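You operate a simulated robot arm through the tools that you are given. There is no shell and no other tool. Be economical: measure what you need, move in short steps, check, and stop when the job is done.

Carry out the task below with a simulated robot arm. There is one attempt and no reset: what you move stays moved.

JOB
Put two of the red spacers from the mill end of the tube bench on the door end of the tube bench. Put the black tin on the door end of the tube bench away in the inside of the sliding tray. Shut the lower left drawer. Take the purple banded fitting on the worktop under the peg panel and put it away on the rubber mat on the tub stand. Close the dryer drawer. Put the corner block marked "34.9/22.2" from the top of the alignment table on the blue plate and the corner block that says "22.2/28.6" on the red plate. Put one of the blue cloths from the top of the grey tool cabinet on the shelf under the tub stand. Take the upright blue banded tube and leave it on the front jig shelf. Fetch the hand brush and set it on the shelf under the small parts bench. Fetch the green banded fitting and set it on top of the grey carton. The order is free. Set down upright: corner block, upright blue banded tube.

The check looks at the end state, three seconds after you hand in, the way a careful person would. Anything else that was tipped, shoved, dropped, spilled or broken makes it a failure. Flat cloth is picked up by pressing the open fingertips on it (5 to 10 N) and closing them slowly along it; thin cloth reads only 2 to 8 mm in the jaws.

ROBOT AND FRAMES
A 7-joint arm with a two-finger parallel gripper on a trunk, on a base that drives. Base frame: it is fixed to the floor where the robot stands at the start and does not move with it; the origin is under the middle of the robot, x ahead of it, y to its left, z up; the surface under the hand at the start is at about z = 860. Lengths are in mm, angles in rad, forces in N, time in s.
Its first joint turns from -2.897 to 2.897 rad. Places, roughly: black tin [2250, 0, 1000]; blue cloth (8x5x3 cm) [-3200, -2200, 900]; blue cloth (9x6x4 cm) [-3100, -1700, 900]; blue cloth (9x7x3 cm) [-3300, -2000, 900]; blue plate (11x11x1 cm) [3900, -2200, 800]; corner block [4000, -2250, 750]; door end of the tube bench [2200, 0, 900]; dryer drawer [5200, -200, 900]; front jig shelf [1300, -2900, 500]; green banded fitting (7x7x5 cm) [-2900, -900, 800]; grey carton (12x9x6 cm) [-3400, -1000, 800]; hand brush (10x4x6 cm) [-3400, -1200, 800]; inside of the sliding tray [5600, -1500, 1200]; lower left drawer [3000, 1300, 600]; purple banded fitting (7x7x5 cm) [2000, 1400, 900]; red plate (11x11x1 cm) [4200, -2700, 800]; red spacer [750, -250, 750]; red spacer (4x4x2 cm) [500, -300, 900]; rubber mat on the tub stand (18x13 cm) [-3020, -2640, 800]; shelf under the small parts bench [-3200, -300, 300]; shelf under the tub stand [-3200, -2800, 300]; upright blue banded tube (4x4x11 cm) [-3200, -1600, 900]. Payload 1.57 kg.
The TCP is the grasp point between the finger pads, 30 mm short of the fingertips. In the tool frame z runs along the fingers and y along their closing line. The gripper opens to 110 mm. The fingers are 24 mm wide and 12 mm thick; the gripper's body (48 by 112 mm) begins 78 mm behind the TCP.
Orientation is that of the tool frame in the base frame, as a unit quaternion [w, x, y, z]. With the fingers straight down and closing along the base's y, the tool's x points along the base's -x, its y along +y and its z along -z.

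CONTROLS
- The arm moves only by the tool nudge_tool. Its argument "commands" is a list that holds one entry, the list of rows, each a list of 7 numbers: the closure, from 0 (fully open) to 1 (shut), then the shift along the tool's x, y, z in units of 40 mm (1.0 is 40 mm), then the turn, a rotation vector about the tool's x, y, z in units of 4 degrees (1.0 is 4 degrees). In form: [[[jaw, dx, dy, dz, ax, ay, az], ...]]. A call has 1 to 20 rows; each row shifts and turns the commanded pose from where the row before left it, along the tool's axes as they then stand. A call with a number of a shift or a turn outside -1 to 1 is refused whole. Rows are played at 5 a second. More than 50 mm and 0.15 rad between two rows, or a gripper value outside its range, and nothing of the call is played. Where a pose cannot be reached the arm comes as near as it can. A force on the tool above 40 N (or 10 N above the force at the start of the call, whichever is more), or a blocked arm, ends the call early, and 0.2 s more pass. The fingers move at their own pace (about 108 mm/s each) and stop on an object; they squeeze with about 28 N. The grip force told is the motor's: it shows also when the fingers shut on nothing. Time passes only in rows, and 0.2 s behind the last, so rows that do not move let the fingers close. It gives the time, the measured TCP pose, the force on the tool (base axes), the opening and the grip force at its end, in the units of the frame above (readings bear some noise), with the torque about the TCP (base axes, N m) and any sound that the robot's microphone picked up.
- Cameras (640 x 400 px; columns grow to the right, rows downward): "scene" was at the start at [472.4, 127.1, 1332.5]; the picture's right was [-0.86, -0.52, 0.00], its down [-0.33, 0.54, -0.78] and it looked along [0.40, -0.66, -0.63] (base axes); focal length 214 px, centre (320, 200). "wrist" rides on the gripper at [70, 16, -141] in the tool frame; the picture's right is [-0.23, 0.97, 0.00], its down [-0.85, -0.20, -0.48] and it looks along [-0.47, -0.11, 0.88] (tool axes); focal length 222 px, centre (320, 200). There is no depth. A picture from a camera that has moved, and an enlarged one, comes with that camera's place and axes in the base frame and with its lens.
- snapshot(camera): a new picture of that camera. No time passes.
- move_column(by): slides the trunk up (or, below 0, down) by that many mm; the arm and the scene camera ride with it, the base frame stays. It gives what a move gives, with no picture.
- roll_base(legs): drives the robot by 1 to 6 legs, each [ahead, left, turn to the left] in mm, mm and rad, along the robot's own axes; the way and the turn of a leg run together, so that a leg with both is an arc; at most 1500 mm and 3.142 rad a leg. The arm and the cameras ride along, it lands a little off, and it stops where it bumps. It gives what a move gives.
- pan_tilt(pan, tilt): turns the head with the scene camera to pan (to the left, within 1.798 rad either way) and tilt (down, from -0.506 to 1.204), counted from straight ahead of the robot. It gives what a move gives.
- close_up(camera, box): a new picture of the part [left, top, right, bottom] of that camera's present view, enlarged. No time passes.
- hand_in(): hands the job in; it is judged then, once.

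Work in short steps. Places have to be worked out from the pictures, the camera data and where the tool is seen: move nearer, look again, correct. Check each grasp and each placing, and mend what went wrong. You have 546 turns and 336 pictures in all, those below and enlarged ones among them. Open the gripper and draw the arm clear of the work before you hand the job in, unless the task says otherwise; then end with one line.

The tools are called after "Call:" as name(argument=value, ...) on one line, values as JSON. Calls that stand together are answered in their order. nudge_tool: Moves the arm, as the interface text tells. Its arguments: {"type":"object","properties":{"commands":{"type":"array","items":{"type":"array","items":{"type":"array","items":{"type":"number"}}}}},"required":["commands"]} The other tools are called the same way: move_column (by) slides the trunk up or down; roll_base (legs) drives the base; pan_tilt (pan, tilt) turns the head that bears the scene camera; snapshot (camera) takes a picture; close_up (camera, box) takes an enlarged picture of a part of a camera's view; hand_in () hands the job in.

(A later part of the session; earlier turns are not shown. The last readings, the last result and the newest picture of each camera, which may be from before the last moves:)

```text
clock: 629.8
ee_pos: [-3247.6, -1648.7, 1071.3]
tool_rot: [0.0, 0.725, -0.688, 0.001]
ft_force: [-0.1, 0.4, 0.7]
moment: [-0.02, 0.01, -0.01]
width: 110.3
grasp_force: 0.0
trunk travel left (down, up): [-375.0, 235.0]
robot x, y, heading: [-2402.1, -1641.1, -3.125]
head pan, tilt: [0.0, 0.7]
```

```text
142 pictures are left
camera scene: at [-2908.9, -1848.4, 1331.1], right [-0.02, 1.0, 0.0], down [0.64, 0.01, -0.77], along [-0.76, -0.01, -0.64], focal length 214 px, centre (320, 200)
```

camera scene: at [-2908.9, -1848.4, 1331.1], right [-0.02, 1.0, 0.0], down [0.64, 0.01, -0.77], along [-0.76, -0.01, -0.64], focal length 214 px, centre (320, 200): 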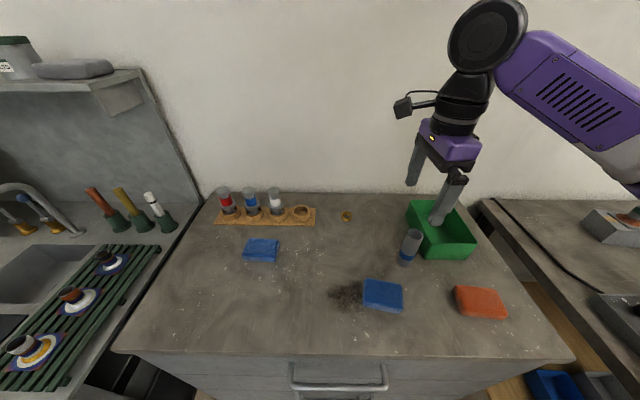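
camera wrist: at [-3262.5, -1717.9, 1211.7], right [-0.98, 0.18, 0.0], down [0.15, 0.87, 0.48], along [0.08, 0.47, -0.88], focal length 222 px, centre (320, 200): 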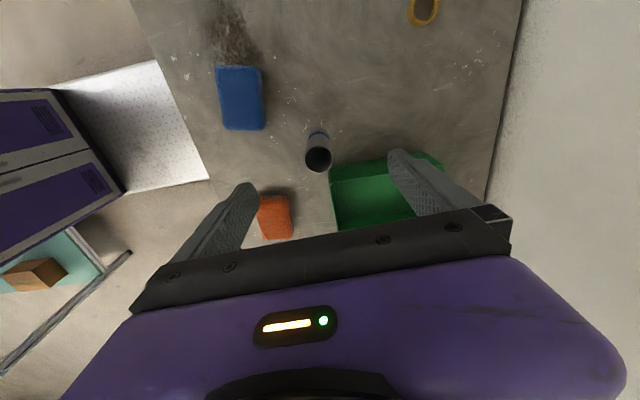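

Call:
nudge_tool(commands=[[[0.36, -0.35, -0.07, 0.6, 0, 0, 0], [0.36, 0, 0, 0.9, 0, 0, 0], [0.36, 0, 0, 0.9, 0, 0, 0], [0.36, 0, 0, 0.9, 0, 0, 0], [0.36, 0, 0, 0.6, 0, 0, 0], [0.36, 0, 0, 0, 0, 0, 0]]])

Call:
snapshot(camera="wrist")

Call:
close_up(camera="scene", box=[350, 160, 510, 290])

```text
clock: 631.2
ee_pos: [-3248.6, -1633.2, 915.3]
tool_rot: [0.0, 0.726, -0.688, 0.0]
ft_force: [0.0, -1.1, 0.3]
moment: [-0.04, -0.01, 0.0]
width: 70.2
grasp_force: 0.0
trunk travel left (down, up): [-375.0, 235.0]
robot x, y, heading: [-2402.5, -1640.4, -3.121]
head pan, tilt: [0.0, 0.7]
```

```text
141 pictures are left
camera wrist: at [-3262.6, -1703.7, 1055.6], right [-0.98, 0.18, 0.0], down [0.15, 0.87, 0.48], along [0.08, 0.47, -0.88], focal length 222 px, centre (320, 200)
```

wrist: 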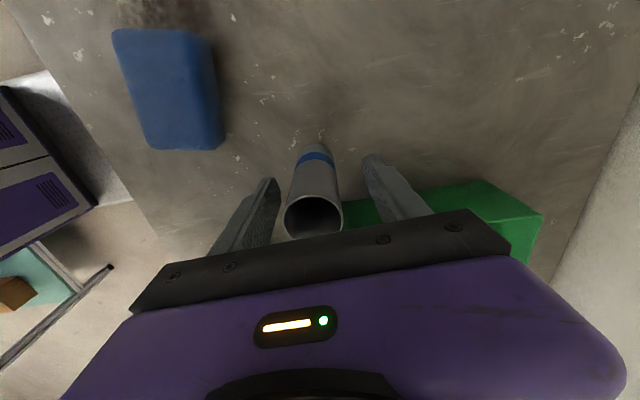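

```text
3.08 times, centred on (430, 225) of scene
camera zoom: at [-2909.2, -1848.5, 1331.0], right [-0.02, 1.0, 0.0], down [0.64, 0.01, -0.76], along [-0.76, -0.01, -0.64], focal length 660 px, centre (-18, 123)
```

zoom: 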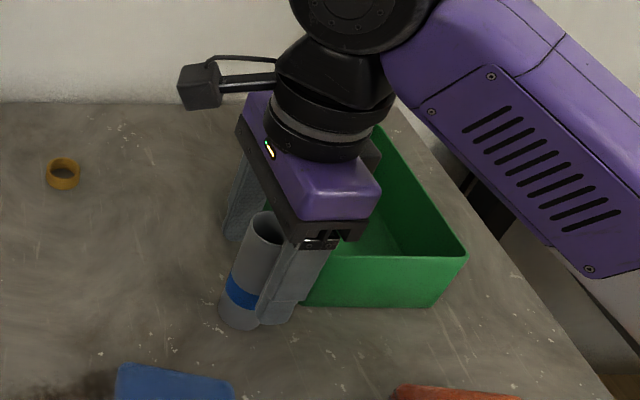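

Call:
nudge_tool(commands=[[[0.36, 0, 0, 0.2, 0, 0, 0], [0.5, 0, 0, 0, 0, 0, 0], [0.7, 0, 0, 0, 0, 0, 0], [1, 0, 0, 0, 0, 0, 0], [1, 0, 0, 0, 0, 0, 0], [1, 0, 0, 0, 0, 0, 0]]])

Call:
nudge_tool(commands=[[[1, 0, 0, -0.4, 0, 0, 0], [1, 0, 0, -0.8, 0, 0, 0], [1, 0, 0, -1, 0, 0, 0], [1, 0, 0, -1, 0, 0, 0], [1, 0, 0, -1, 0, 0, 0], [1, 0, 0, -1, 0, 0, 0], [1, 0, 0, -1, 0, 0, 0]]])

Call:
snapshot(camera="scene")

```text
clock: 632.6
ee_pos: [-3248.0, -1634.8, 907.4]
tool_rot: [0.0, 0.725, -0.688, 0.002]
ft_force: [-0.1, -0.4, 0.3]
moment: [0.0, -0.04, 0.0]
width: 32.2
grasp_force: 27.9
trunk travel left (down, up): [-375.0, 235.0]
robot x, y, heading: [-2400.0, -1640.4, -3.126]
head pan, tilt: [0.0, 0.7]
```

```text
clock: 634.2
ee_pos: [-3247.3, -1636.0, 1157.6]
tool_rot: [0.0, 0.726, -0.688, 0.002]
ft_force: [0.1, -0.2, -1.4]
moment: [-0.05, -0.03, 0.0]
width: 32.5
grasp_force: 27.5
trunk travel left (down, up): [-375.0, 235.0]
robot x, y, heading: [-2404.0, -1641.4, -3.122]
head pan, tilt: [0.0, 0.7]
```

```text
139 pictures are left
camera scene: at [-2909.5, -1848.4, 1330.7], right [-0.02, 1.0, 0.0], down [0.64, 0.01, -0.76], along [-0.76, -0.01, -0.64], focal length 214 px, centre (320, 200)
```

scene: 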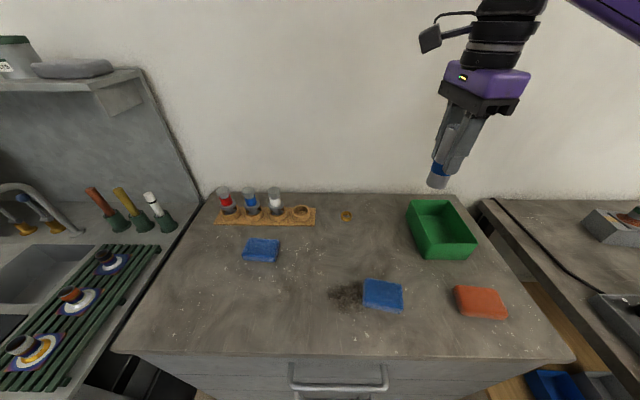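

Tube held upright (32 mm). I retract, move clear of the trolley, turn to face +x and look toward the jig stands.

Call:
nudge_tool(commands=[[[1, 0, -0.9, -0.3, 0, 0, 0], [1, 0, -0.9, -0.3, 0, 0, 0], [1, 0, -0.9, 0, 0, 0, 0]]])

Call:
roll_base(legs=[[0, 380, 0], [-550, 0, 0], [0, 0, 3.12]])

Call:
pan_tilt(pan=-0.2, tilt=0.35)

Call:
snapshot(camera="scene")

```text
clock: 635.0
ee_pos: [-3139.7, -1630.8, 1180.3]
tool_rot: [0.0, 0.726, -0.688, 0.0]
ft_force: [0.3, 0.2, -1.7]
moment: [0.02, -0.02, 0.01]
width: 32.3
grasp_force: 28.0
trunk travel left (down, up): [-375.0, 235.0]
robot x, y, heading: [-2405.3, -1639.9, -3.122]
head pan, tilt: [0.0, 0.7]
```

```text
clock: 647.3
ee_pos: [-1099.6, -2071.0, 1180.3]
tool_rot: [-0.001, 0.718, 0.696, 0.0]
ft_force: [-0.7, 0.4, -1.6]
moment: [-0.02, 0.0, 0.03]
width: 32.1
grasp_force: 28.3
trunk travel left (down, up): [-375.0, 235.0]
robot x, y, heading: [-1834.9, -2001.6, -0.066]
head pan, tilt: [0.0, 0.7]
```

```text
clock: 648.1
ee_pos: [-1100.6, -2072.2, 1180.6]
tool_rot: [-0.001, 0.718, 0.696, 0.0]
ft_force: [0.7, -0.3, -1.2]
moment: [0.02, 0.0, 0.02]
width: 32.2
grasp_force: 27.6
trunk travel left (down, up): [-375.0, 235.0]
robot x, y, heading: [-1837.2, -2000.6, -0.065]
head pan, tilt: [-0.201, 0.351]
```

```text
138 pictures are left
camera scene: at [-1305.5, -1853.0, 1362.2], right [-0.26, -0.97, 0.0], down [-0.33, 0.09, -0.94], along [0.91, -0.25, -0.34], focal length 214 px, centre (320, 200)
```

scene: 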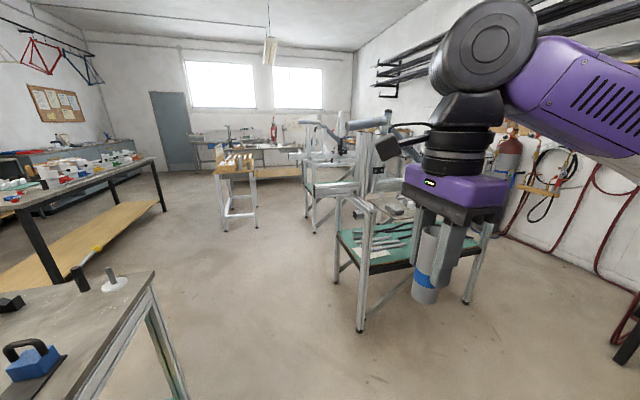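

The front jig is the farther one (x≈1156–1650, y≈-2430…-3360). I drive along the lane to look at it from the north side.

Call:
roll_base(legs=[[0, 40, 0.066], [1500, 0, 0], [900, 0, 0]])

Call:
pan_tilt(pan=-0.9, tilt=0.45)

Call:
snapshot(camera="scene")

```text
clock: 658.5
ee_pos: [840.9, -2052.0, 1178.0]
tool_rot: [-0.001, 0.711, 0.703, -0.002]
ft_force: [-0.4, 1.5, -0.9]
moment: [-0.14, -0.04, -0.02]
width: 32.2
grasp_force: 27.9
trunk travel left (down, up): [-375.0, 235.0]
robot x, y, heading: [102.5, -1992.0, -0.052]
head pan, tilt: [-0.201, 0.351]
stopped in leg 3: the robot was blocked; the commanded pose is now the measured one
```

```text
clock: 659.5
ee_pos: [841.2, -2053.1, 1178.1]
tool_rot: [-0.001, 0.712, 0.702, -0.002]
ft_force: [-0.2, 0.1, -1.2]
moment: [0.02, -0.01, 0.01]
width: 32.2
grasp_force: 27.9
trunk travel left (down, up): [-375.0, 235.0]
robot x, y, heading: [101.6, -1988.5, -0.048]
head pan, tilt: [-0.901, 0.45]
```

```text
137 pictures are left
camera scene: at [591.3, -1890.1, 1353.3], right [-0.81, -0.58, 0.0], down [-0.25, 0.35, -0.9], along [0.52, -0.73, -0.44], focal length 214 px, centre (320, 200)
```

scene: 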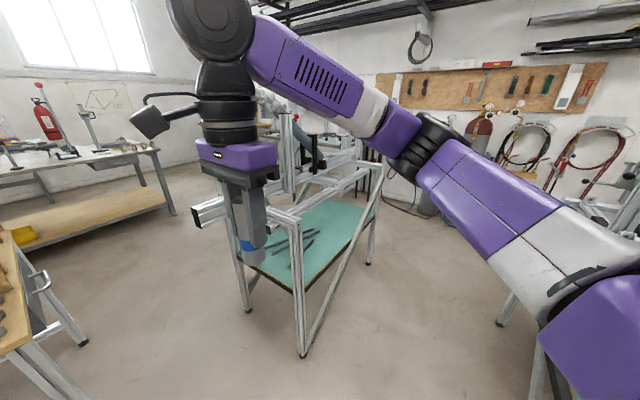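

Blocked; I check whether the elbow is touching the near jig.

Call:
pan_tilt(pan=-1.6, tilt=0.5)

Call:
snapshot(camera="scene")

Call:
pan_tilt(pan=0.3, tilt=0.8)

Call:
snapshot(camera="scene")

```text
clock: 660.6
ee_pos: [841.5, -2051.8, 1176.6]
tool_rot: [-0.002, 0.713, 0.702, -0.002]
ft_force: [0.3, -0.9, -0.9]
moment: [-0.03, -0.01, -0.02]
width: 32.3
grasp_force: 27.9
trunk travel left (down, up): [-375.0, 235.0]
robot x, y, heading: [100.7, -1991.3, -0.055]
head pan, tilt: [-1.6, 0.499]
```

```text
136 pictures are left
camera scene: at [530.4, -1905.1, 1348.9], right [-1.0, 0.08, 0.0], down [0.04, 0.48, -0.88], along [-0.07, -0.87, -0.48], focal length 214 px, centre (320, 200)
```

scene: 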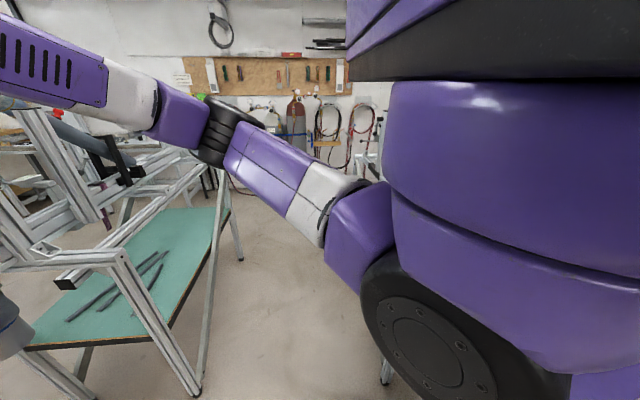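

```text
clock: 662.5
ee_pos: [841.6, -2052.7, 1176.6]
tool_rot: [-0.002, 0.712, 0.703, -0.002]
ft_force: [-0.9, -1.0, -0.7]
moment: [0.03, 0.03, 0.01]
width: 32.3
grasp_force: 27.9
trunk travel left (down, up): [-375.0, 235.0]
robot x, y, heading: [103.6, -1995.3, -0.051]
head pan, tilt: [0.3, 0.799]
```

```text
135 pictures are left
camera scene: at [616.2, -1795.1, 1323.0], right [0.24, -0.97, 0.0], down [-0.69, -0.17, -0.7], along [0.68, 0.17, -0.72], focal length 214 px, centre (320, 200)
```

scene: 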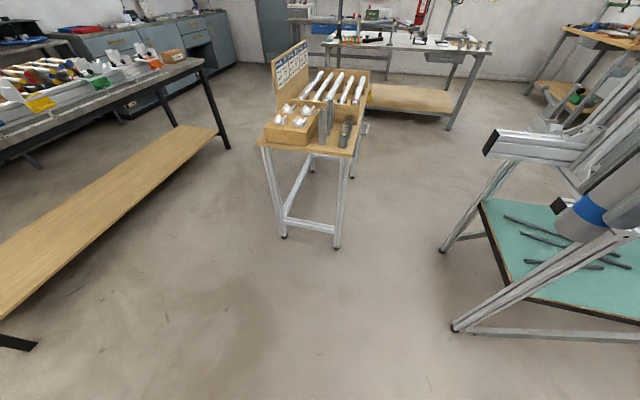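

Nothing obvious at the front. I straighten, shift 60 mm left and try ahead again.

Call:
roll_base(legs=[[0, 80, 0.05], [150, 0, 0]])

```text
clock: 663.2
ee_pos: [840.5, -2043.4, 1178.4]
tool_rot: [-0.002, 0.711, 0.703, -0.002]
ft_force: [-0.2, 0.2, -1.2]
moment: [0.0, 0.01, -0.03]
width: 32.3
grasp_force: 27.5
trunk travel left (down, up): [-375.0, 235.0]
robot x, y, heading: [94.9, -1985.3, -0.051]
head pan, tilt: [0.3, 0.799]
stopped in leg 1: the robot was blocked; the commanded pose is now the measured one
```

Call:
pan_tilt(pan=1.6, tilt=0.7)

Call:
snapshot(camera="scene")

Call:
pan_tilt(pan=-0.6, tilt=1.1)

Call:
snapshot(camera="scene")

```text
clock: 664.7
ee_pos: [841.0, -2043.2, 1176.9]
tool_rot: [-0.002, 0.71, 0.704, -0.002]
ft_force: [0.0, -0.3, -0.3]
moment: [-0.02, 0.0, 0.01]
width: 32.3
grasp_force: 28.2
trunk travel left (down, up): [-375.0, 235.0]
robot x, y, heading: [99.4, -1987.4, -0.044]
head pan, tilt: [1.6, 0.7]
```

```text
134 pictures are left
camera scene: at [538.3, -1721.0, 1330.9], right [1.0, -0.02, 0.0], down [-0.01, -0.64, -0.76], along [0.01, 0.76, -0.64], focal length 214 px, centre (320, 200)
```

scene: 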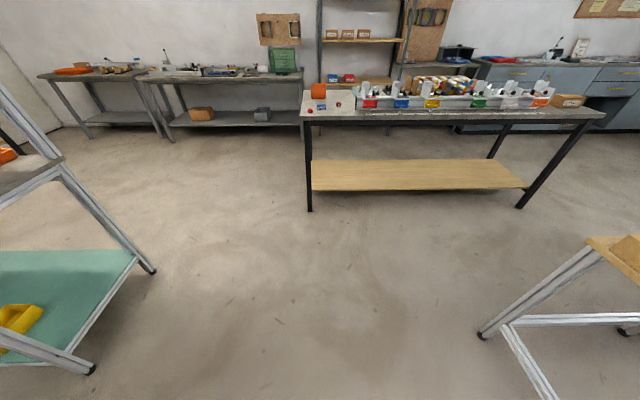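

```text
clock: 666.8
ee_pos: [840.6, -2042.8, 1176.4]
tool_rot: [-0.002, 0.711, 0.703, -0.002]
ft_force: [-1.0, -0.5, -1.6]
moment: [0.02, 0.02, -0.03]
width: 32.4
grasp_force: 27.8
trunk travel left (down, up): [-375.0, 235.0]
robot x, y, heading: [97.9, -1984.4, -0.046]
head pan, tilt: [-0.6, 1.1]
```

```text
133 pictures are left
camera scene: at [587.0, -1844.0, 1301.0], right [-0.6, -0.8, 0.0], down [-0.71, 0.54, -0.45], along [0.36, -0.27, -0.89], focal length 214 px, centre (320, 200)
```

scene: 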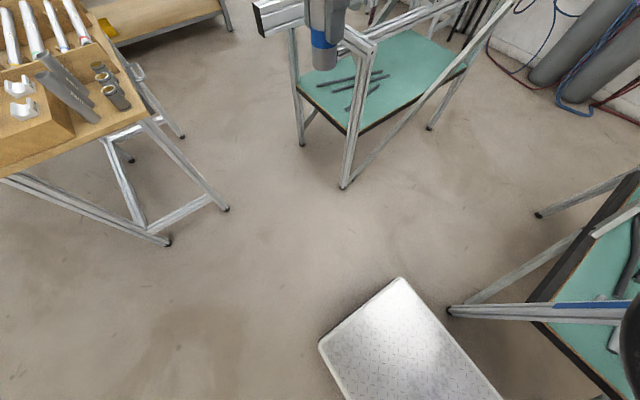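

I try backing up a little to see what frees.

Call:
roll_base(legs=[[-80, 0, 0]])

Call:
pan_tilt(pan=-1.79, tilt=0.75)

Call:
snapshot(camera="scene")

```text
clock: 667.8
ee_pos: [760.9, -2040.0, 1177.4]
tool_rot: [-0.002, 0.711, 0.703, -0.001]
ft_force: [0.4, -0.3, -1.0]
moment: [0.03, 0.01, -0.03]
width: 32.2
grasp_force: 27.9
trunk travel left (down, up): [-375.0, 235.0]
robot x, y, heading: [19.4, -1982.6, -0.046]
head pan, tilt: [-0.6, 1.1]
```

```text
clock: 669.2
ee_pos: [760.9, -2039.7, 1177.8]
tool_rot: [-0.002, 0.711, 0.703, -0.002]
ft_force: [0.0, -0.8, -1.3]
moment: [0.0, 0.01, -0.02]
width: 32.2
grasp_force: 28.0
trunk travel left (down, up): [-375.0, 235.0]
robot x, y, heading: [18.3, -1981.5, -0.05]
head pan, tilt: [-1.791, 0.75]
```

```text
132 pictures are left
camera scene: at [434.5, -1882.1, 1326.7], right [-0.96, 0.26, 0.0], down [0.18, 0.66, -0.73], along [-0.19, -0.71, -0.68], focal length 214 px, centre (320, 200)
```

scene: 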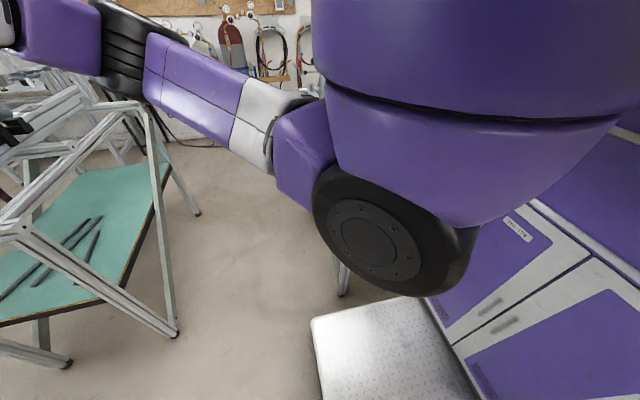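

Backing is free. I shift 220 mm left (north) from here before going ahead.

Call:
roll_base(legs=[[0, 220, 0.05], [300, 0, 0]])

```text
clock: 672.6
ee_pos: [1073.9, -1782.4, 1177.1]
tool_rot: [-0.001, 0.693, 0.721, -0.001]
ft_force: [-0.1, 0.1, -2.0]
moment: [0.01, 0.02, 0.01]
width: 32.4
grasp_force: 27.7
trunk travel left (down, up): [-375.0, 235.0]
robot x, y, heading: [325.9, -1760.5, 0.001]
head pan, tilt: [-1.791, 0.75]
```

Call:
pan_tilt(pan=-0.75, tilt=0.6)

Call:
snapshot(camera="scene")

```text
clock: 673.9
ee_pos: [1074.2, -1783.3, 1177.9]
tool_rot: [-0.002, 0.694, 0.72, -0.002]
ft_force: [0.3, 0.5, -0.8]
moment: [0.01, 0.04, -0.01]
width: 32.3
grasp_force: 28.1
trunk travel left (down, up): [-375.0, 235.0]
robot x, y, heading: [330.3, -1760.6, 0.006]
head pan, tilt: [-0.75, 0.6]
```

```text
131 pictures are left
camera scene: at [822.9, -1620.7, 1339.5], right [-0.68, -0.73, 0.0], down [-0.41, 0.39, -0.82], along [0.6, -0.56, -0.57], focal length 214 px, centre (320, 200)
```

scene: 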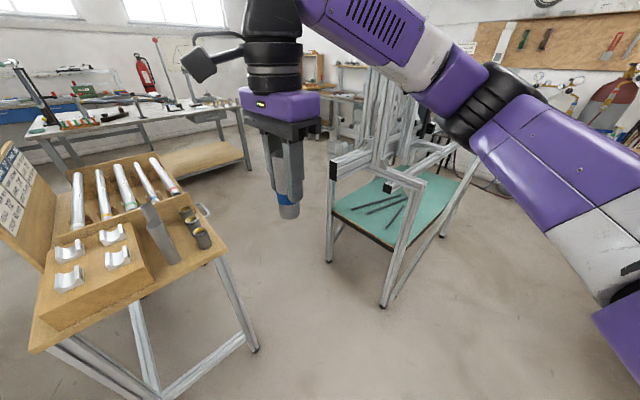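

I need a good look into the front jig. I reposition north of it, facing -y, keeping the hand short of its frame.

Call:
roll_base(legs=[[260, 110, 0], [0, 0, -1.571], [0, 330, 0]])

Call:
pan_tilt(pan=-0.1, tilt=0.7)

Call:
snapshot(camera="scene")

```text
clock: 681.4
ee_pos: [912.6, -2390.5, 1175.7]
tool_rot: [-0.002, 1.0, 0.026, 0.0]
ft_force: [-0.3, -0.8, -0.5]
moment: [0.01, 0.0, 0.01]
width: 32.5
grasp_force: 27.8
trunk travel left (down, up): [-375.0, 235.0]
robot x, y, heading: [922.8, -1643.7, -1.555]
head pan, tilt: [-0.75, 0.6]
```

```text
clock: 682.5
ee_pos: [913.5, -2390.4, 1175.3]
tool_rot: [-0.002, 1.0, 0.027, 0.0]
ft_force: [0.9, 0.4, -0.9]
moment: [0.01, 0.03, 0.02]
width: 32.2
grasp_force: 28.5
trunk travel left (down, up): [-375.0, 235.0]
robot x, y, heading: [926.0, -1643.0, -1.561]
head pan, tilt: [-0.099, 0.7]
```

```text
130 pictures are left
camera scene: at [1124.6, -2154.9, 1330.9], right [-1.0, 0.09, 0.0], down [0.06, 0.64, -0.77], along [-0.07, -0.76, -0.64], focal length 214 px, centre (320, 200)
```

scene: 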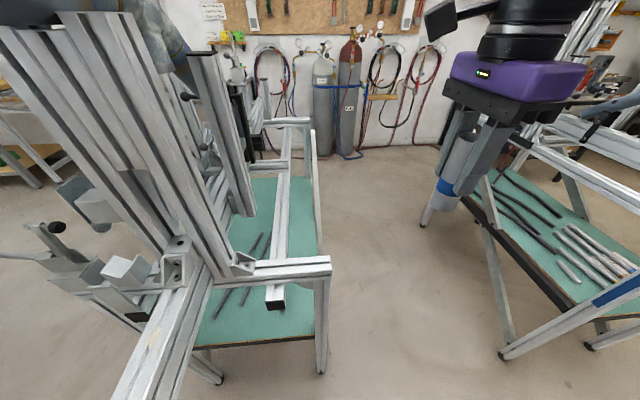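

The frame is crowded from above, so the tube must go in from the west side with a tilted tool. That needs a regrasp: I'll stand the tube briefly on the free mill end of the tube bench and re-grip it with the tool tilted. Driving there.

Call:
roll_base(legs=[[0, 0, -3.141], [480, 130, 0]])

Call:
pan_tilt(pan=-0.2, tilt=0.6)

Call:
snapshot(camera="scene")

Call:
snapshot(camera="wrist")

```text
clock: 692.6
ee_pos: [775.5, -435.9, 1177.3]
tool_rot: [-0.001, -0.035, 0.999, -0.003]
ft_force: [-0.3, 0.7, -1.2]
moment: [-0.03, 0.02, -0.03]
width: 32.3
grasp_force: 27.7
trunk travel left (down, up): [-375.0, 235.0]
robot x, y, heading: [775.8, -1181.0, 1.606]
head pan, tilt: [-0.099, 0.7]
```

```text
clock: 693.3
ee_pos: [775.0, -437.6, 1177.7]
tool_rot: [0.0, -0.035, 0.999, -0.002]
ft_force: [0.6, -0.5, -0.9]
moment: [-0.01, -0.02, -0.01]
width: 32.3
grasp_force: 28.2
trunk travel left (down, up): [-375.0, 235.0]
robot x, y, heading: [778.7, -1178.3, 1.597]
head pan, tilt: [-0.201, 0.6]
```

```text
129 pictures are left
camera scene: at [579.4, -671.6, 1339.5], right [0.99, -0.17, 0.0], down [-0.09, -0.56, -0.82], along [0.14, 0.81, -0.57], focal length 214 px, centre (320, 200)
```

scene: 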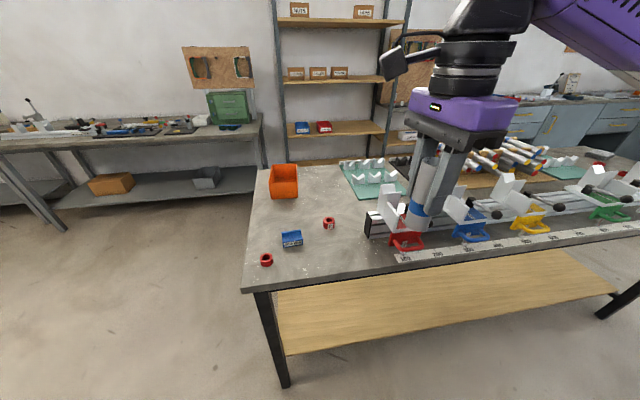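

```text
128 pictures are left
camera wrist: at [703.4, -423.3, 1317.0], right [0.16, 0.99, -0.01], down [0.87, -0.14, 0.48], along [0.47, -0.08, -0.88], focal length 222 px, centre (320, 200)
```

wrist: 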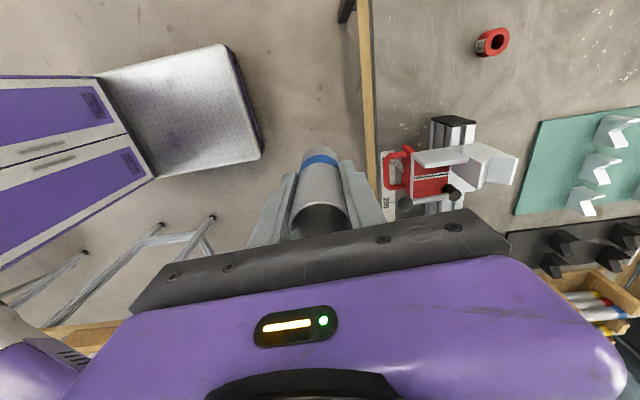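

I set the tube down temporarily at about (700,-245), a free patch of the bench.

Call:
nudge_tool(commands=[[[1, 0.255, 0.825, 0, 0, 0, 0], [1, 0.255, 0.825, 0, 0, 0, 0], [1, 0.255, 0.825, 0, 0, 0, 0], [1, 0.255, 0.825, 0, 0, 0, 0], [1, 0.255, 0.825, 0, 0, 0, 0], [1, 0.255, 0.825, 0, 0, 0, 0], [1, 0, 0, 0.9, 0, 0, 0], [1, 0, 0, 0.9, 0, 0, 0], [1, 0, 0, 0.9, 0, 0, 0], [1, 0, 0, 0.9, 0, 0, 0], [1, 0, 0, 0.9, 0, 0, 0]]])

Call:
snapshot(camera="scene")

Call:
snapshot(camera="wrist")

```text
clock: 695.7
ee_pos: [700.4, -243.1, 991.9]
tool_rot: [-0.001, -0.033, 0.999, -0.003]
ft_force: [0.0, -0.8, 0.2]
moment: [0.04, 0.0, -0.02]
width: 32.1
grasp_force: 28.0
trunk travel left (down, up): [-375.0, 235.0]
robot x, y, heading: [778.6, -1177.8, 1.604]
head pan, tilt: [-0.201, 0.6]
```

```text
127 pictures are left
camera scene: at [579.5, -671.8, 1339.7], right [0.99, -0.17, 0.0], down [-0.1, -0.56, -0.83], along [0.14, 0.81, -0.56], focal length 214 px, centre (320, 200)
```

scene: 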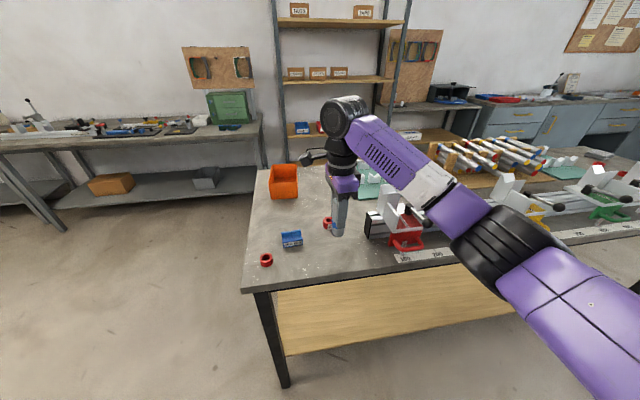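

```text
126 pictures are left
camera wrist: at [628.9, -230.3, 1132.1], right [0.16, 0.99, 0.0], down [0.87, -0.14, 0.48], along [0.47, -0.08, -0.88], focal length 222 px, centre (320, 200)
```

wrist: 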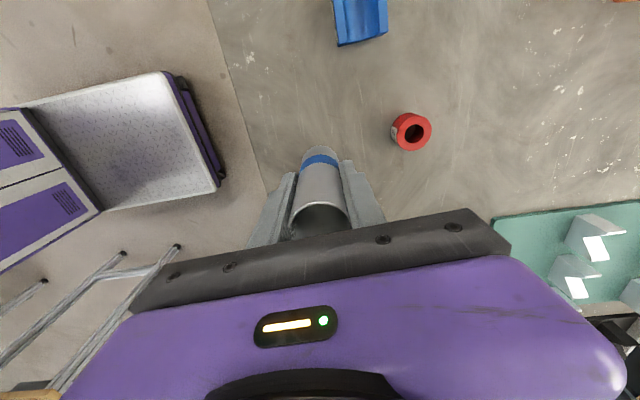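

Call:
nudge_tool(commands=[[[1, 0, 0, 0.7, 0, 0, 0], [1, 0, 0, 0.5, 0, 0, 0], [1, 0, 0, 0.1, 0, 0, 0], [1, 0, 0, 0, 0, 0, 0]]])

Call:
nudge_tool(commands=[[[1, 0, 0, 0.07, 0, 0, 0], [1, 0, 0, 0.07, 0, 0, 0], [1, 0, 0, 0, 0, 0, 0]]])

Call:
nudge_tool(commands=[[[1, 0, 0, 0.07, 0, 0, 0], [1, 0, 0, 0, 0, 0, 0]]])

```text
clock: 696.7
ee_pos: [701.9, -244.0, 941.9]
tool_rot: [0.0, -0.035, 0.999, -0.003]
ft_force: [0.6, 0.0, -0.3]
moment: [0.0, -0.02, 0.02]
width: 32.5
grasp_force: 28.5
trunk travel left (down, up): [-375.0, 235.0]
robot x, y, heading: [776.3, -1180.3, 1.604]
head pan, tilt: [-0.201, 0.6]
```

```text
clock: 697.5
ee_pos: [701.4, -243.8, 937.6]
tool_rot: [0.0, -0.035, 0.999, -0.003]
ft_force: [-0.1, 0.3, -0.6]
moment: [-0.01, 0.02, -0.01]
width: 32.5
grasp_force: 28.1
trunk travel left (down, up): [-375.0, 235.0]
robot x, y, heading: [776.8, -1179.1, 1.603]
head pan, tilt: [-0.201, 0.6]
```

```text
clock: 698.1
ee_pos: [701.0, -243.0, 935.4]
tool_rot: [0.0, -0.035, 0.999, -0.002]
ft_force: [-0.5, 0.3, -1.3]
moment: [-0.01, 0.01, 0.0]
width: 32.4
grasp_force: 27.9
trunk travel left (down, up): [-375.0, 235.0]
robot x, y, heading: [776.3, -1180.7, 1.6]
head pan, tilt: [-0.201, 0.6]
```

Call:
nudge_tool(commands=[[[1, 0, 0, 0.06, 0, 0, 0], [1, 0, 0, 0.06, 0, 0, 0], [1, 0, 0, 0, 0, 0, 0]]])

Call:
close_up(camera="scene", box=[280, 170, 400, 260])

```text
clock: 698.9
ee_pos: [701.4, -243.8, 930.7]
tool_rot: [0.0, -0.035, 0.999, -0.003]
ft_force: [0.6, 0.6, -1.8]
moment: [0.0, 0.0, 0.0]
width: 32.2
grasp_force: 27.8
trunk travel left (down, up): [-375.0, 235.0]
robot x, y, heading: [774.6, -1179.7, 1.602]
head pan, tilt: [-0.201, 0.6]
```

```text
4.44 times, centred on (340, 215) of scene
camera zoom: at [579.4, -671.6, 1339.5], right [0.99, -0.17, 0.0], down [-0.1, -0.56, -0.83], along [0.14, 0.81, -0.56], focal length 953 px, centre (231, 133)
```

zoom: 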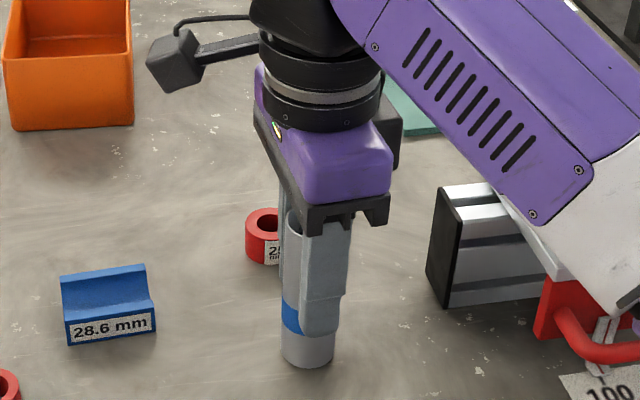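

Call:
nudge_tool(commands=[[[1, 0, 0, 0.06, 0, 0, 0], [1, 0, 0, 0.06, 0, 0, 0], [1, 0, 0, 0, 0, 0, 0]]])

Call:
nudge_tool(commands=[[[1, 0, 0, 0.06, 0, 0, 0], [1, 0, 0, 0.06, 0, 0, 0], [1, 0, 0, 0, 0, 0, 0]]])

```text
clock: 699.7
ee_pos: [701.2, -243.7, 926.6]
tool_rot: [0.0, -0.033, 0.999, -0.001]
ft_force: [3.5, -1.8, 15.7]
moment: [0.16, -0.23, -0.04]
width: 32.2
grasp_force: 27.7
trunk travel left (down, up): [-375.0, 235.0]
robot x, y, heading: [779.9, -1175.2, 1.601]
head pan, tilt: [-0.201, 0.6]
```

```text
clock: 700.5
ee_pos: [701.6, -244.2, 923.0]
tool_rot: [0.0, -0.035, 0.999, -0.002]
ft_force: [1.4, 1.5, 22.8]
moment: [0.41, 0.02, 0.04]
width: 32.3
grasp_force: 27.6
trunk travel left (down, up): [-375.0, 235.0]
robot x, y, heading: [777.6, -1181.6, 1.605]
head pan, tilt: [-0.201, 0.6]
```

Standing on the bench. Release and rise straight.

Call:
nudge_tool(commands=[[[1, 0, 0, -0.08, 0, 0, 0], [0.65, 0, 0, 0, 0, 0, 0], [0.5, 0, 0, 0, 0, 0, 0], [0.4, 0, 0, 0, 0, 0, 0], [0.4, 0, 0, -0.4, 0, 0, 0], [0.4, 0, 0, -1, 0, 0, 0], [0.4, 0, 0, -1, 0, 0, 0], [0.4, 0, 0, -1, 0, 0, 0], [0.2, 0, 0, -1, 0, 0, 0]]])

Call:
snapshot(camera="scene")

```text
clock: 702.5
ee_pos: [699.2, -243.7, 1099.7]
tool_rot: [0.0, -0.033, 0.999, -0.003]
ft_force: [0.0, -0.3, -0.2]
moment: [-0.03, -0.05, 0.02]
width: 88.1
grasp_force: 0.1
trunk travel left (down, up): [-375.0, 235.0]
robot x, y, heading: [777.5, -1177.0, 1.609]
head pan, tilt: [-0.201, 0.6]
```

```text
124 pictures are left
camera scene: at [579.5, -671.4, 1339.4], right [0.99, -0.17, 0.0], down [-0.1, -0.56, -0.82], along [0.14, 0.81, -0.57], focal length 214 px, centre (320, 200)
```

scene: 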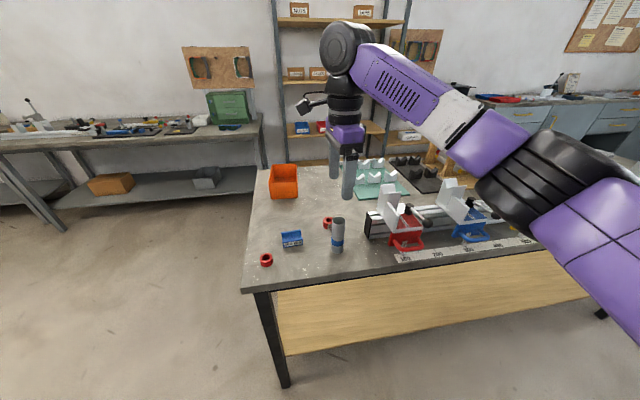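

Tube stands well. I unwind the yaw (closing axis along x) and shift the robot so the tube is slightly to its right.

Call:
nudge_tool(commands=[[[0, 0, 0, 0, 0, 0, -1], [0, 0, 0, 0, 0, 0, -1], [0, 0, 0, 0, 0, 0, -1], [0, 0, 0, 0, 0, 0, -1], [0, 0, 0, 0, 0, 0, -1], [0, 0, 0, 0, 0, 0, -1], [0, 0, 0, 0, 0, 0, -1], [0, 0, 0, 0, 0, 0, -1], [0, 0, 0, 0, 0, 0, -1], [0, 0, 0, 0, 0, 0, -1], [0, 0, 0, 0, 0, 0, -1], [0, 0, 0, 0, 0, 0, -1], [0, 0, 0, 0, 0, 0, -1], [0, 0, 0, 0, 0, 0, -1], [0, 0, 0, 0, 0, 0, -1], [0, 0, 0, 0, 0, 0, -1], [0, 0, 0, 0, 0, 0, -1], [0, 0, 0, 0, 0, 0, -1], [0, 0, 0, 0, 0, 0, -1], [0, 0, 0, 0, 0, 0, -1]]])

Call:
roll_base(legs=[[0, 0, -0.035], [0, 170, 0], [-60, 0, 0]])

```text
clock: 706.7
ee_pos: [701.2, -244.2, 1099.8]
tool_rot: [-0.001, -0.669, 0.743, -0.003]
ft_force: [-0.5, -0.4, 0.1]
moment: [0.04, 0.01, -0.03]
width: 109.9
grasp_force: 0.1
trunk travel left (down, up): [-375.0, 235.0]
robot x, y, heading: [776.4, -1176.2, 1.601]
head pan, tilt: [-0.201, 0.6]
```

```text
clock: 709.1
ee_pos: [563.1, -301.4, 1099.8]
tool_rot: [-0.002, -0.655, 0.756, -0.003]
ft_force: [-0.1, 0.6, 0.0]
moment: [-0.01, -0.01, -0.01]
width: 110.0
grasp_force: 0.0
trunk travel left (down, up): [-375.0, 235.0]
robot x, y, heading: [603.0, -1235.8, 1.564]
head pan, tilt: [-0.201, 0.6]
```

Call:
nudge_tool(commands=[[[0, 0.57, -0.775, 0.2, 0, 0, -0.41], [0, 0.57, -0.775, 0.2, 0, 0, -0.41], [0, 0.57, -0.775, 0.2, 0, 0, -0.41], [0, 0.57, -0.775, 0.2, 0, 0, -0.41], [0, 0.57, -0.775, 0.2, 0, 0, -0.41]]])

Call:
nudge_tool(commands=[[[0.2, 0, 0, 0, 0, -1, 0], [0.2, 0, 0, 0, 0, -1, 0], [0.2, 0, 0, 0, 0, -1, 0], [0.2, 0, 0, 0, 0, -1, 0], [0.2, 0, 0, 0, 0, -1, 0], [0.2, 0, 0, 0, 0, -1, 0], [0.2, 0, 0, 0, 0, -1, 0], [0.2, 0, 0, 0, 0, -1, 0], [0.2, 0, 0, 0, 0, -1, 0], [0.2, 0, 0, 0, 0, -1, 0], [0.2, 0, 0, 0, 0, -1, 0], [0.2, 0, 0, 0, 0, -1, 0], [0.2, 0, 0, 0, 0, -1, 0], [0.2, 0, 0, 0, 0, -1, 0], [0.2, 0, 0, 0, 0, -1, 0], [0.2, 0, 0, 0, 0, -1, 0]]])

Call:
snapshot(camera="scene")

```text
clock: 710.3
ee_pos: [706.4, -426.6, 1061.6]
tool_rot: [0.002, 0.707, -0.707, 0.003]
ft_force: [-0.8, 0.7, 0.1]
moment: [-0.03, -0.04, 0.0]
width: 110.0
grasp_force: 0.1
trunk travel left (down, up): [-375.0, 235.0]
robot x, y, heading: [601.7, -1238.6, 1.561]
head pan, tilt: [-0.201, 0.6]
```

```text
clock: 713.7
ee_pos: [705.9, -428.1, 1061.0]
tool_rot: [-0.374, 0.601, -0.6, -0.373]
ft_force: [-0.1, 0.0, -0.1]
moment: [0.01, 0.01, 0.02]
width: 87.9
grasp_force: 0.1
trunk travel left (down, up): [-375.0, 235.0]
robot x, y, heading: [603.4, -1240.2, 1.568]
head pan, tilt: [-0.201, 0.6]
```

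```text
123 pictures are left
camera scene: at [425.4, -724.0, 1339.6], right [0.98, -0.2, 0.0], down [-0.12, -0.55, -0.83], along [0.17, 0.81, -0.56], focal length 214 px, centre (320, 200)
```

scene: 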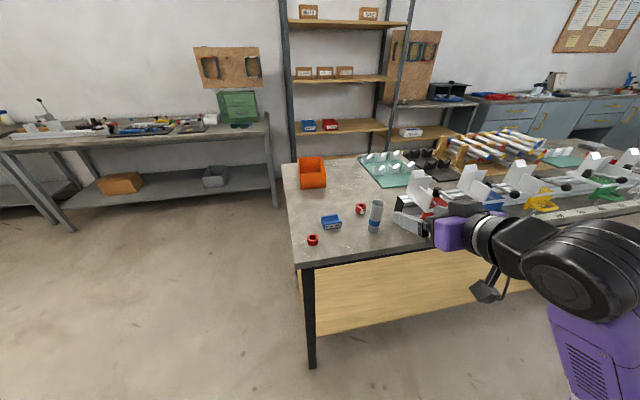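

Tilted 64° without trouble. I lower to z≈930 in front of the tube.

Call:
nudge_tool(commands=[[[0.25, 0.555, 0.04, 0.73, 0, 0, 0], [0.25, 0.555, 0.04, 0.73, 0, 0, 0], [0.25, 0.555, 0.04, 0.73, 0, 0, 0], [0.25, 0.555, 0.04, 0.73, 0, 0, 0]]])

Call:
snapshot(camera="wrist")

Call:
snapshot(camera="scene")

```text
clock: 714.7
ee_pos: [699.8, -362.2, 929.5]
tool_rot: [0.374, -0.6, 0.601, 0.373]
ft_force: [1.1, 0.2, 1.3]
moment: [0.01, -0.03, 0.02]
width: 82.6
grasp_force: 0.1
trunk travel left (down, up): [-375.0, 235.0]
robot x, y, heading: [602.4, -1237.8, 1.567]
head pan, tilt: [-0.201, 0.6]
```

```text
122 pictures are left
camera wrist: at [682.4, -519.3, 928.4], right [-0.97, 0.1, 0.2], down [0.2, -0.05, 0.98], along [0.11, 0.99, 0.03], focal length 222 px, centre (320, 200)
```

wrist: 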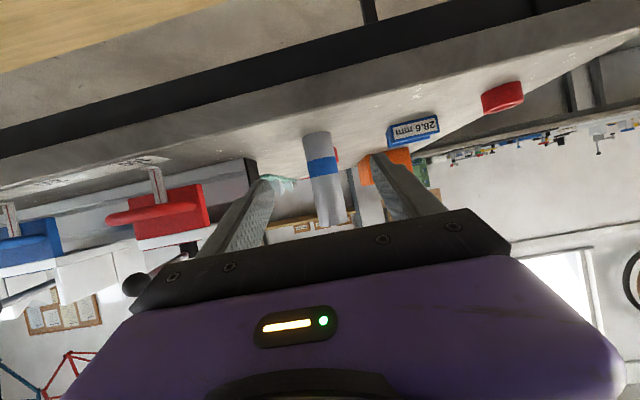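

```text
121 pictures are left
camera scene: at [425.4, -724.2, 1339.7], right [0.98, -0.2, 0.0], down [-0.12, -0.55, -0.83], along [0.17, 0.81, -0.56], focal length 214 px, centre (320, 200)
```

scene: 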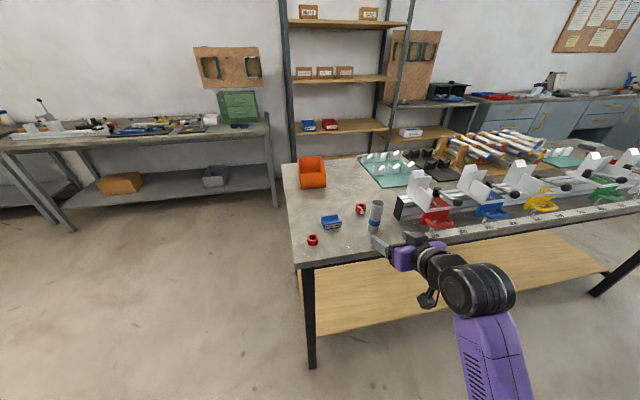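

Aligned. Advance 118 mm and close on the tube.

Call:
nudge_tool(commands=[[[0.25, -0.323, -0.03, 0.663, 0, 0, 0], [0.25, -0.323, -0.03, 0.663, 0, 0, 0], [0.25, -0.323, -0.03, 0.663, 0, 0, 0], [0.25, -0.323, 0, 0.663, 0, 0, 0], [0.25, 0, 0, 0, 0, 0, 0]]])

Call:
snapshot(camera="wrist")

Call:
close_up(camera="scene", box=[320, 170, 460, 280])

```text
clock: 715.9
ee_pos: [703.2, -242.5, 929.0]
tool_rot: [-0.373, 0.601, -0.6, -0.374]
ft_force: [0.3, -0.4, 0.3]
moment: [-0.08, 0.03, -0.03]
width: 82.6
grasp_force: 0.0
trunk travel left (down, up): [-375.0, 235.0]
robot x, y, heading: [603.8, -1238.7, 1.563]
head pan, tilt: [-0.201, 0.6]
```

```text
120 pictures are left
camera wrist: at [684.7, -399.6, 928.3], right [-0.97, 0.1, 0.2], down [0.2, -0.05, 0.98], along [0.11, 0.99, 0.03], focal length 222 px, centre (320, 200)
```

wrist: 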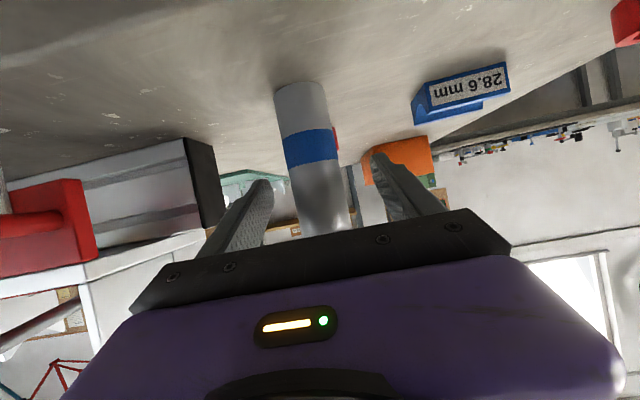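

```text
3.64 times, centred on (390, 225) of scene
camera zoom: at [425.2, -724.1, 1339.6], right [0.98, -0.2, 0.0], down [-0.12, -0.55, -0.83], along [0.17, 0.81, -0.56], focal length 780 px, centre (66, 109)
```

zoom: 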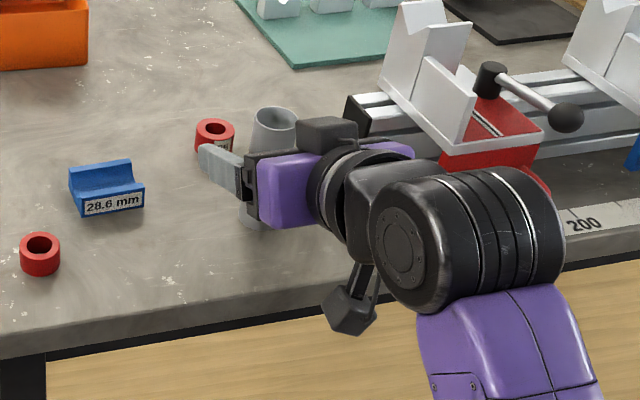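

Call:
nudge_tool(commands=[[[0.45, 0, 0, 0, 0, 0, 0], [0.6, 0, 0, 0, 0, 0, 0], [1, 0, 0, 0, 0, 0, 0], [1, 0, 0, 0, 0, 0, 0], [1, 0, 0, 0, 0, 0, 0]]])

Call:
nudge_tool(commands=[[[1, -0.45, 0, -0.22, 0, 0, 0], [1, -0.9, 0, -0.43, 0, 0, 0], [1, 0, 0, 0, 0, 0, 0]]])

Call:
snapshot(camera="scene")

Call:
snapshot(camera="wrist")

```text
clock: 717.1
ee_pos: [702.0, -242.3, 928.6]
tool_rot: [-0.372, 0.602, -0.6, -0.373]
ft_force: [1.2, -0.1, 1.3]
moment: [0.0, -0.05, 0.02]
width: 36.9
grasp_force: 28.1
trunk travel left (down, up): [-375.0, 235.0]
robot x, y, heading: [602.1, -1238.2, 1.567]
head pan, tilt: [-0.201, 0.6]
```

```text
clock: 717.9
ee_pos: [703.4, -242.9, 988.5]
tool_rot: [-0.373, 0.601, -0.6, -0.374]
ft_force: [0.0, -0.8, -0.4]
moment: [-0.04, -0.01, 0.0]
width: 36.9
grasp_force: 28.0
trunk travel left (down, up): [-375.0, 235.0]
robot x, y, heading: [603.1, -1239.5, 1.569]
head pan, tilt: [-0.201, 0.6]
```

```text
118 pictures are left
camera scene: at [425.2, -724.0, 1339.5], right [0.98, -0.2, 0.0], down [-0.12, -0.55, -0.83], along [0.17, 0.81, -0.56], focal length 214 px, centre (320, 200)
```

scene: 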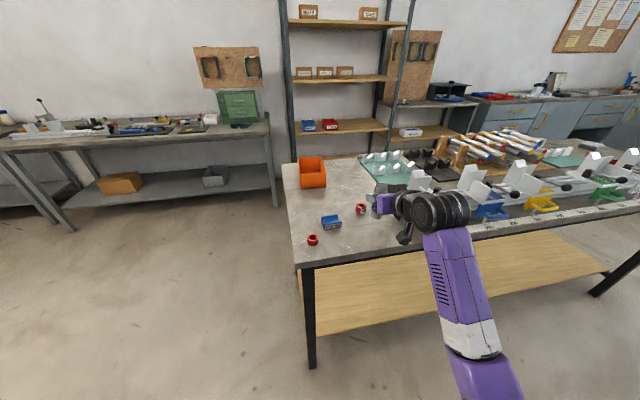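

```text
117 pictures are left
camera wrist: at [685.5, -400.6, 987.7], right [-0.97, 0.1, 0.2], down [0.2, -0.05, 0.98], along [0.11, 0.99, 0.03], focal length 222 px, centre (320, 200)
```

wrist: 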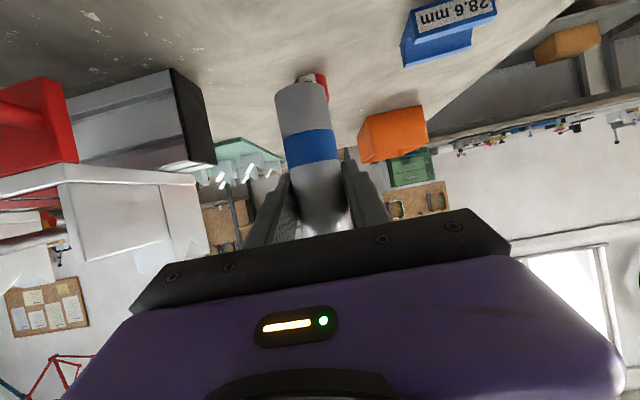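

Tube gripped upright with the tilted tool (37 mm). I retract, back off, and turn the long way round (counter-clockwise), avoiding the wood table.

Call:
nudge_tool(commands=[[[1, 0.02, 0, -0.83, 0, 0, 0], [1, 0.02, 0, -0.83, 0, 0, 0], [1, 0.02, 0, -0.83, 0, 0, 0], [1, 0.02, 0, -0.83, 0, 0, 0], [1, 0.02, 0, -0.83, 0, 0, 0]]])

Call:
roll_base(legs=[[-150, 180, 0], [0, 0, 2.0], [0, 0, 1.873]])

Call:
move_column(by=-370)

Call:
pan_tilt(pan=0.0, tilt=0.4)

Call:
snapshot(camera="scene")

```text
clock: 719.1
ee_pos: [704.4, -393.4, 1058.4]
tool_rot: [-0.373, 0.601, -0.6, -0.374]
ft_force: [0.3, -1.1, -0.9]
moment: [-0.01, 0.04, 0.02]
width: 36.8
grasp_force: 28.3
trunk travel left (down, up): [-375.0, 235.0]
robot x, y, heading: [605.6, -1236.9, 1.565]
head pan, tilt: [-0.201, 0.6]
```

```text
clock: 730.1
ee_pos: [899.3, -2098.0, 1057.9]
tool_rot: [0.48, 0.353, 0.773, -0.219]
ft_force: [-0.3, -0.7, -1.3]
moment: [0.02, 0.01, 0.02]
width: 36.3
grasp_force: 28.2
trunk travel left (down, up): [-375.0, 235.0]
robot x, y, heading: [420.5, -1390.4, -0.864]
head pan, tilt: [-0.201, 0.6]
```

```text
clock: 733.7
ee_pos: [899.6, -2097.8, 688.1]
tool_rot: [0.48, 0.353, 0.772, -0.219]
ft_force: [-0.2, -0.1, -1.0]
moment: [0.01, 0.03, -0.01]
width: 32.0
grasp_force: 28.4
trunk travel left (down, up): [-5.0, 605.0]
robot x, y, heading: [423.5, -1392.2, -0.868]
head pan, tilt: [-0.201, 0.6]
```

```text
clock: 734.4
ee_pos: [899.2, -2097.6, 688.4]
tool_rot: [0.481, 0.352, 0.773, -0.218]
ft_force: [0.5, -0.4, -0.8]
moment: [-0.01, 0.03, -0.02]
width: 31.9
grasp_force: 27.8
trunk travel left (down, up): [-5.0, 605.0]
robot x, y, heading: [423.1, -1394.4, -0.864]
head pan, tilt: [0.0, 0.4]
```

```text
116 pictures are left
camera scene: at [913.8, -1656.2, 987.7], right [-0.76, -0.65, 0.0], down [-0.25, 0.3, -0.92], along [0.6, -0.7, -0.39], focal length 214 px, centre (320, 200)
```

scene: 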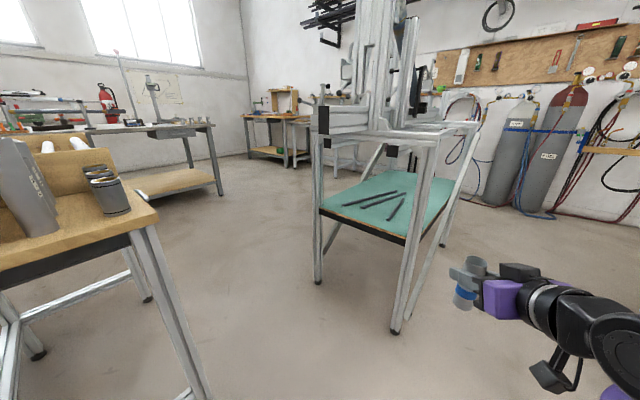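

Call:
close_up(camera="scene", box=[420, 240, 540, 330])

Call:
snapshot(camera="wrist")

```text
4.44 times, centred on (480, 285) of scene
camera zoom: at [913.8, -1656.2, 987.7], right [-0.76, -0.65, 0.0], down [-0.25, 0.3, -0.92], along [0.6, -0.7, -0.39], focal length 953 px, centre (-391, -178)
```

zoom: 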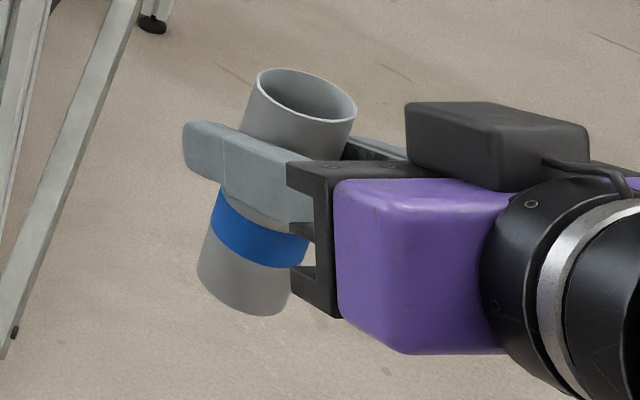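

```text
114 pictures are left
camera wrist: at [807.4, -1966.9, 687.1], right [0.8, 0.56, 0.2], down [-0.18, -0.09, 0.98], along [0.57, -0.82, 0.03], focal length 222 px, centre (320, 200)
```

wrist: 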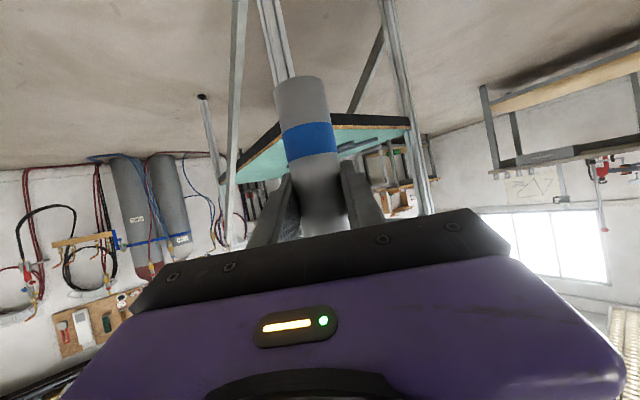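

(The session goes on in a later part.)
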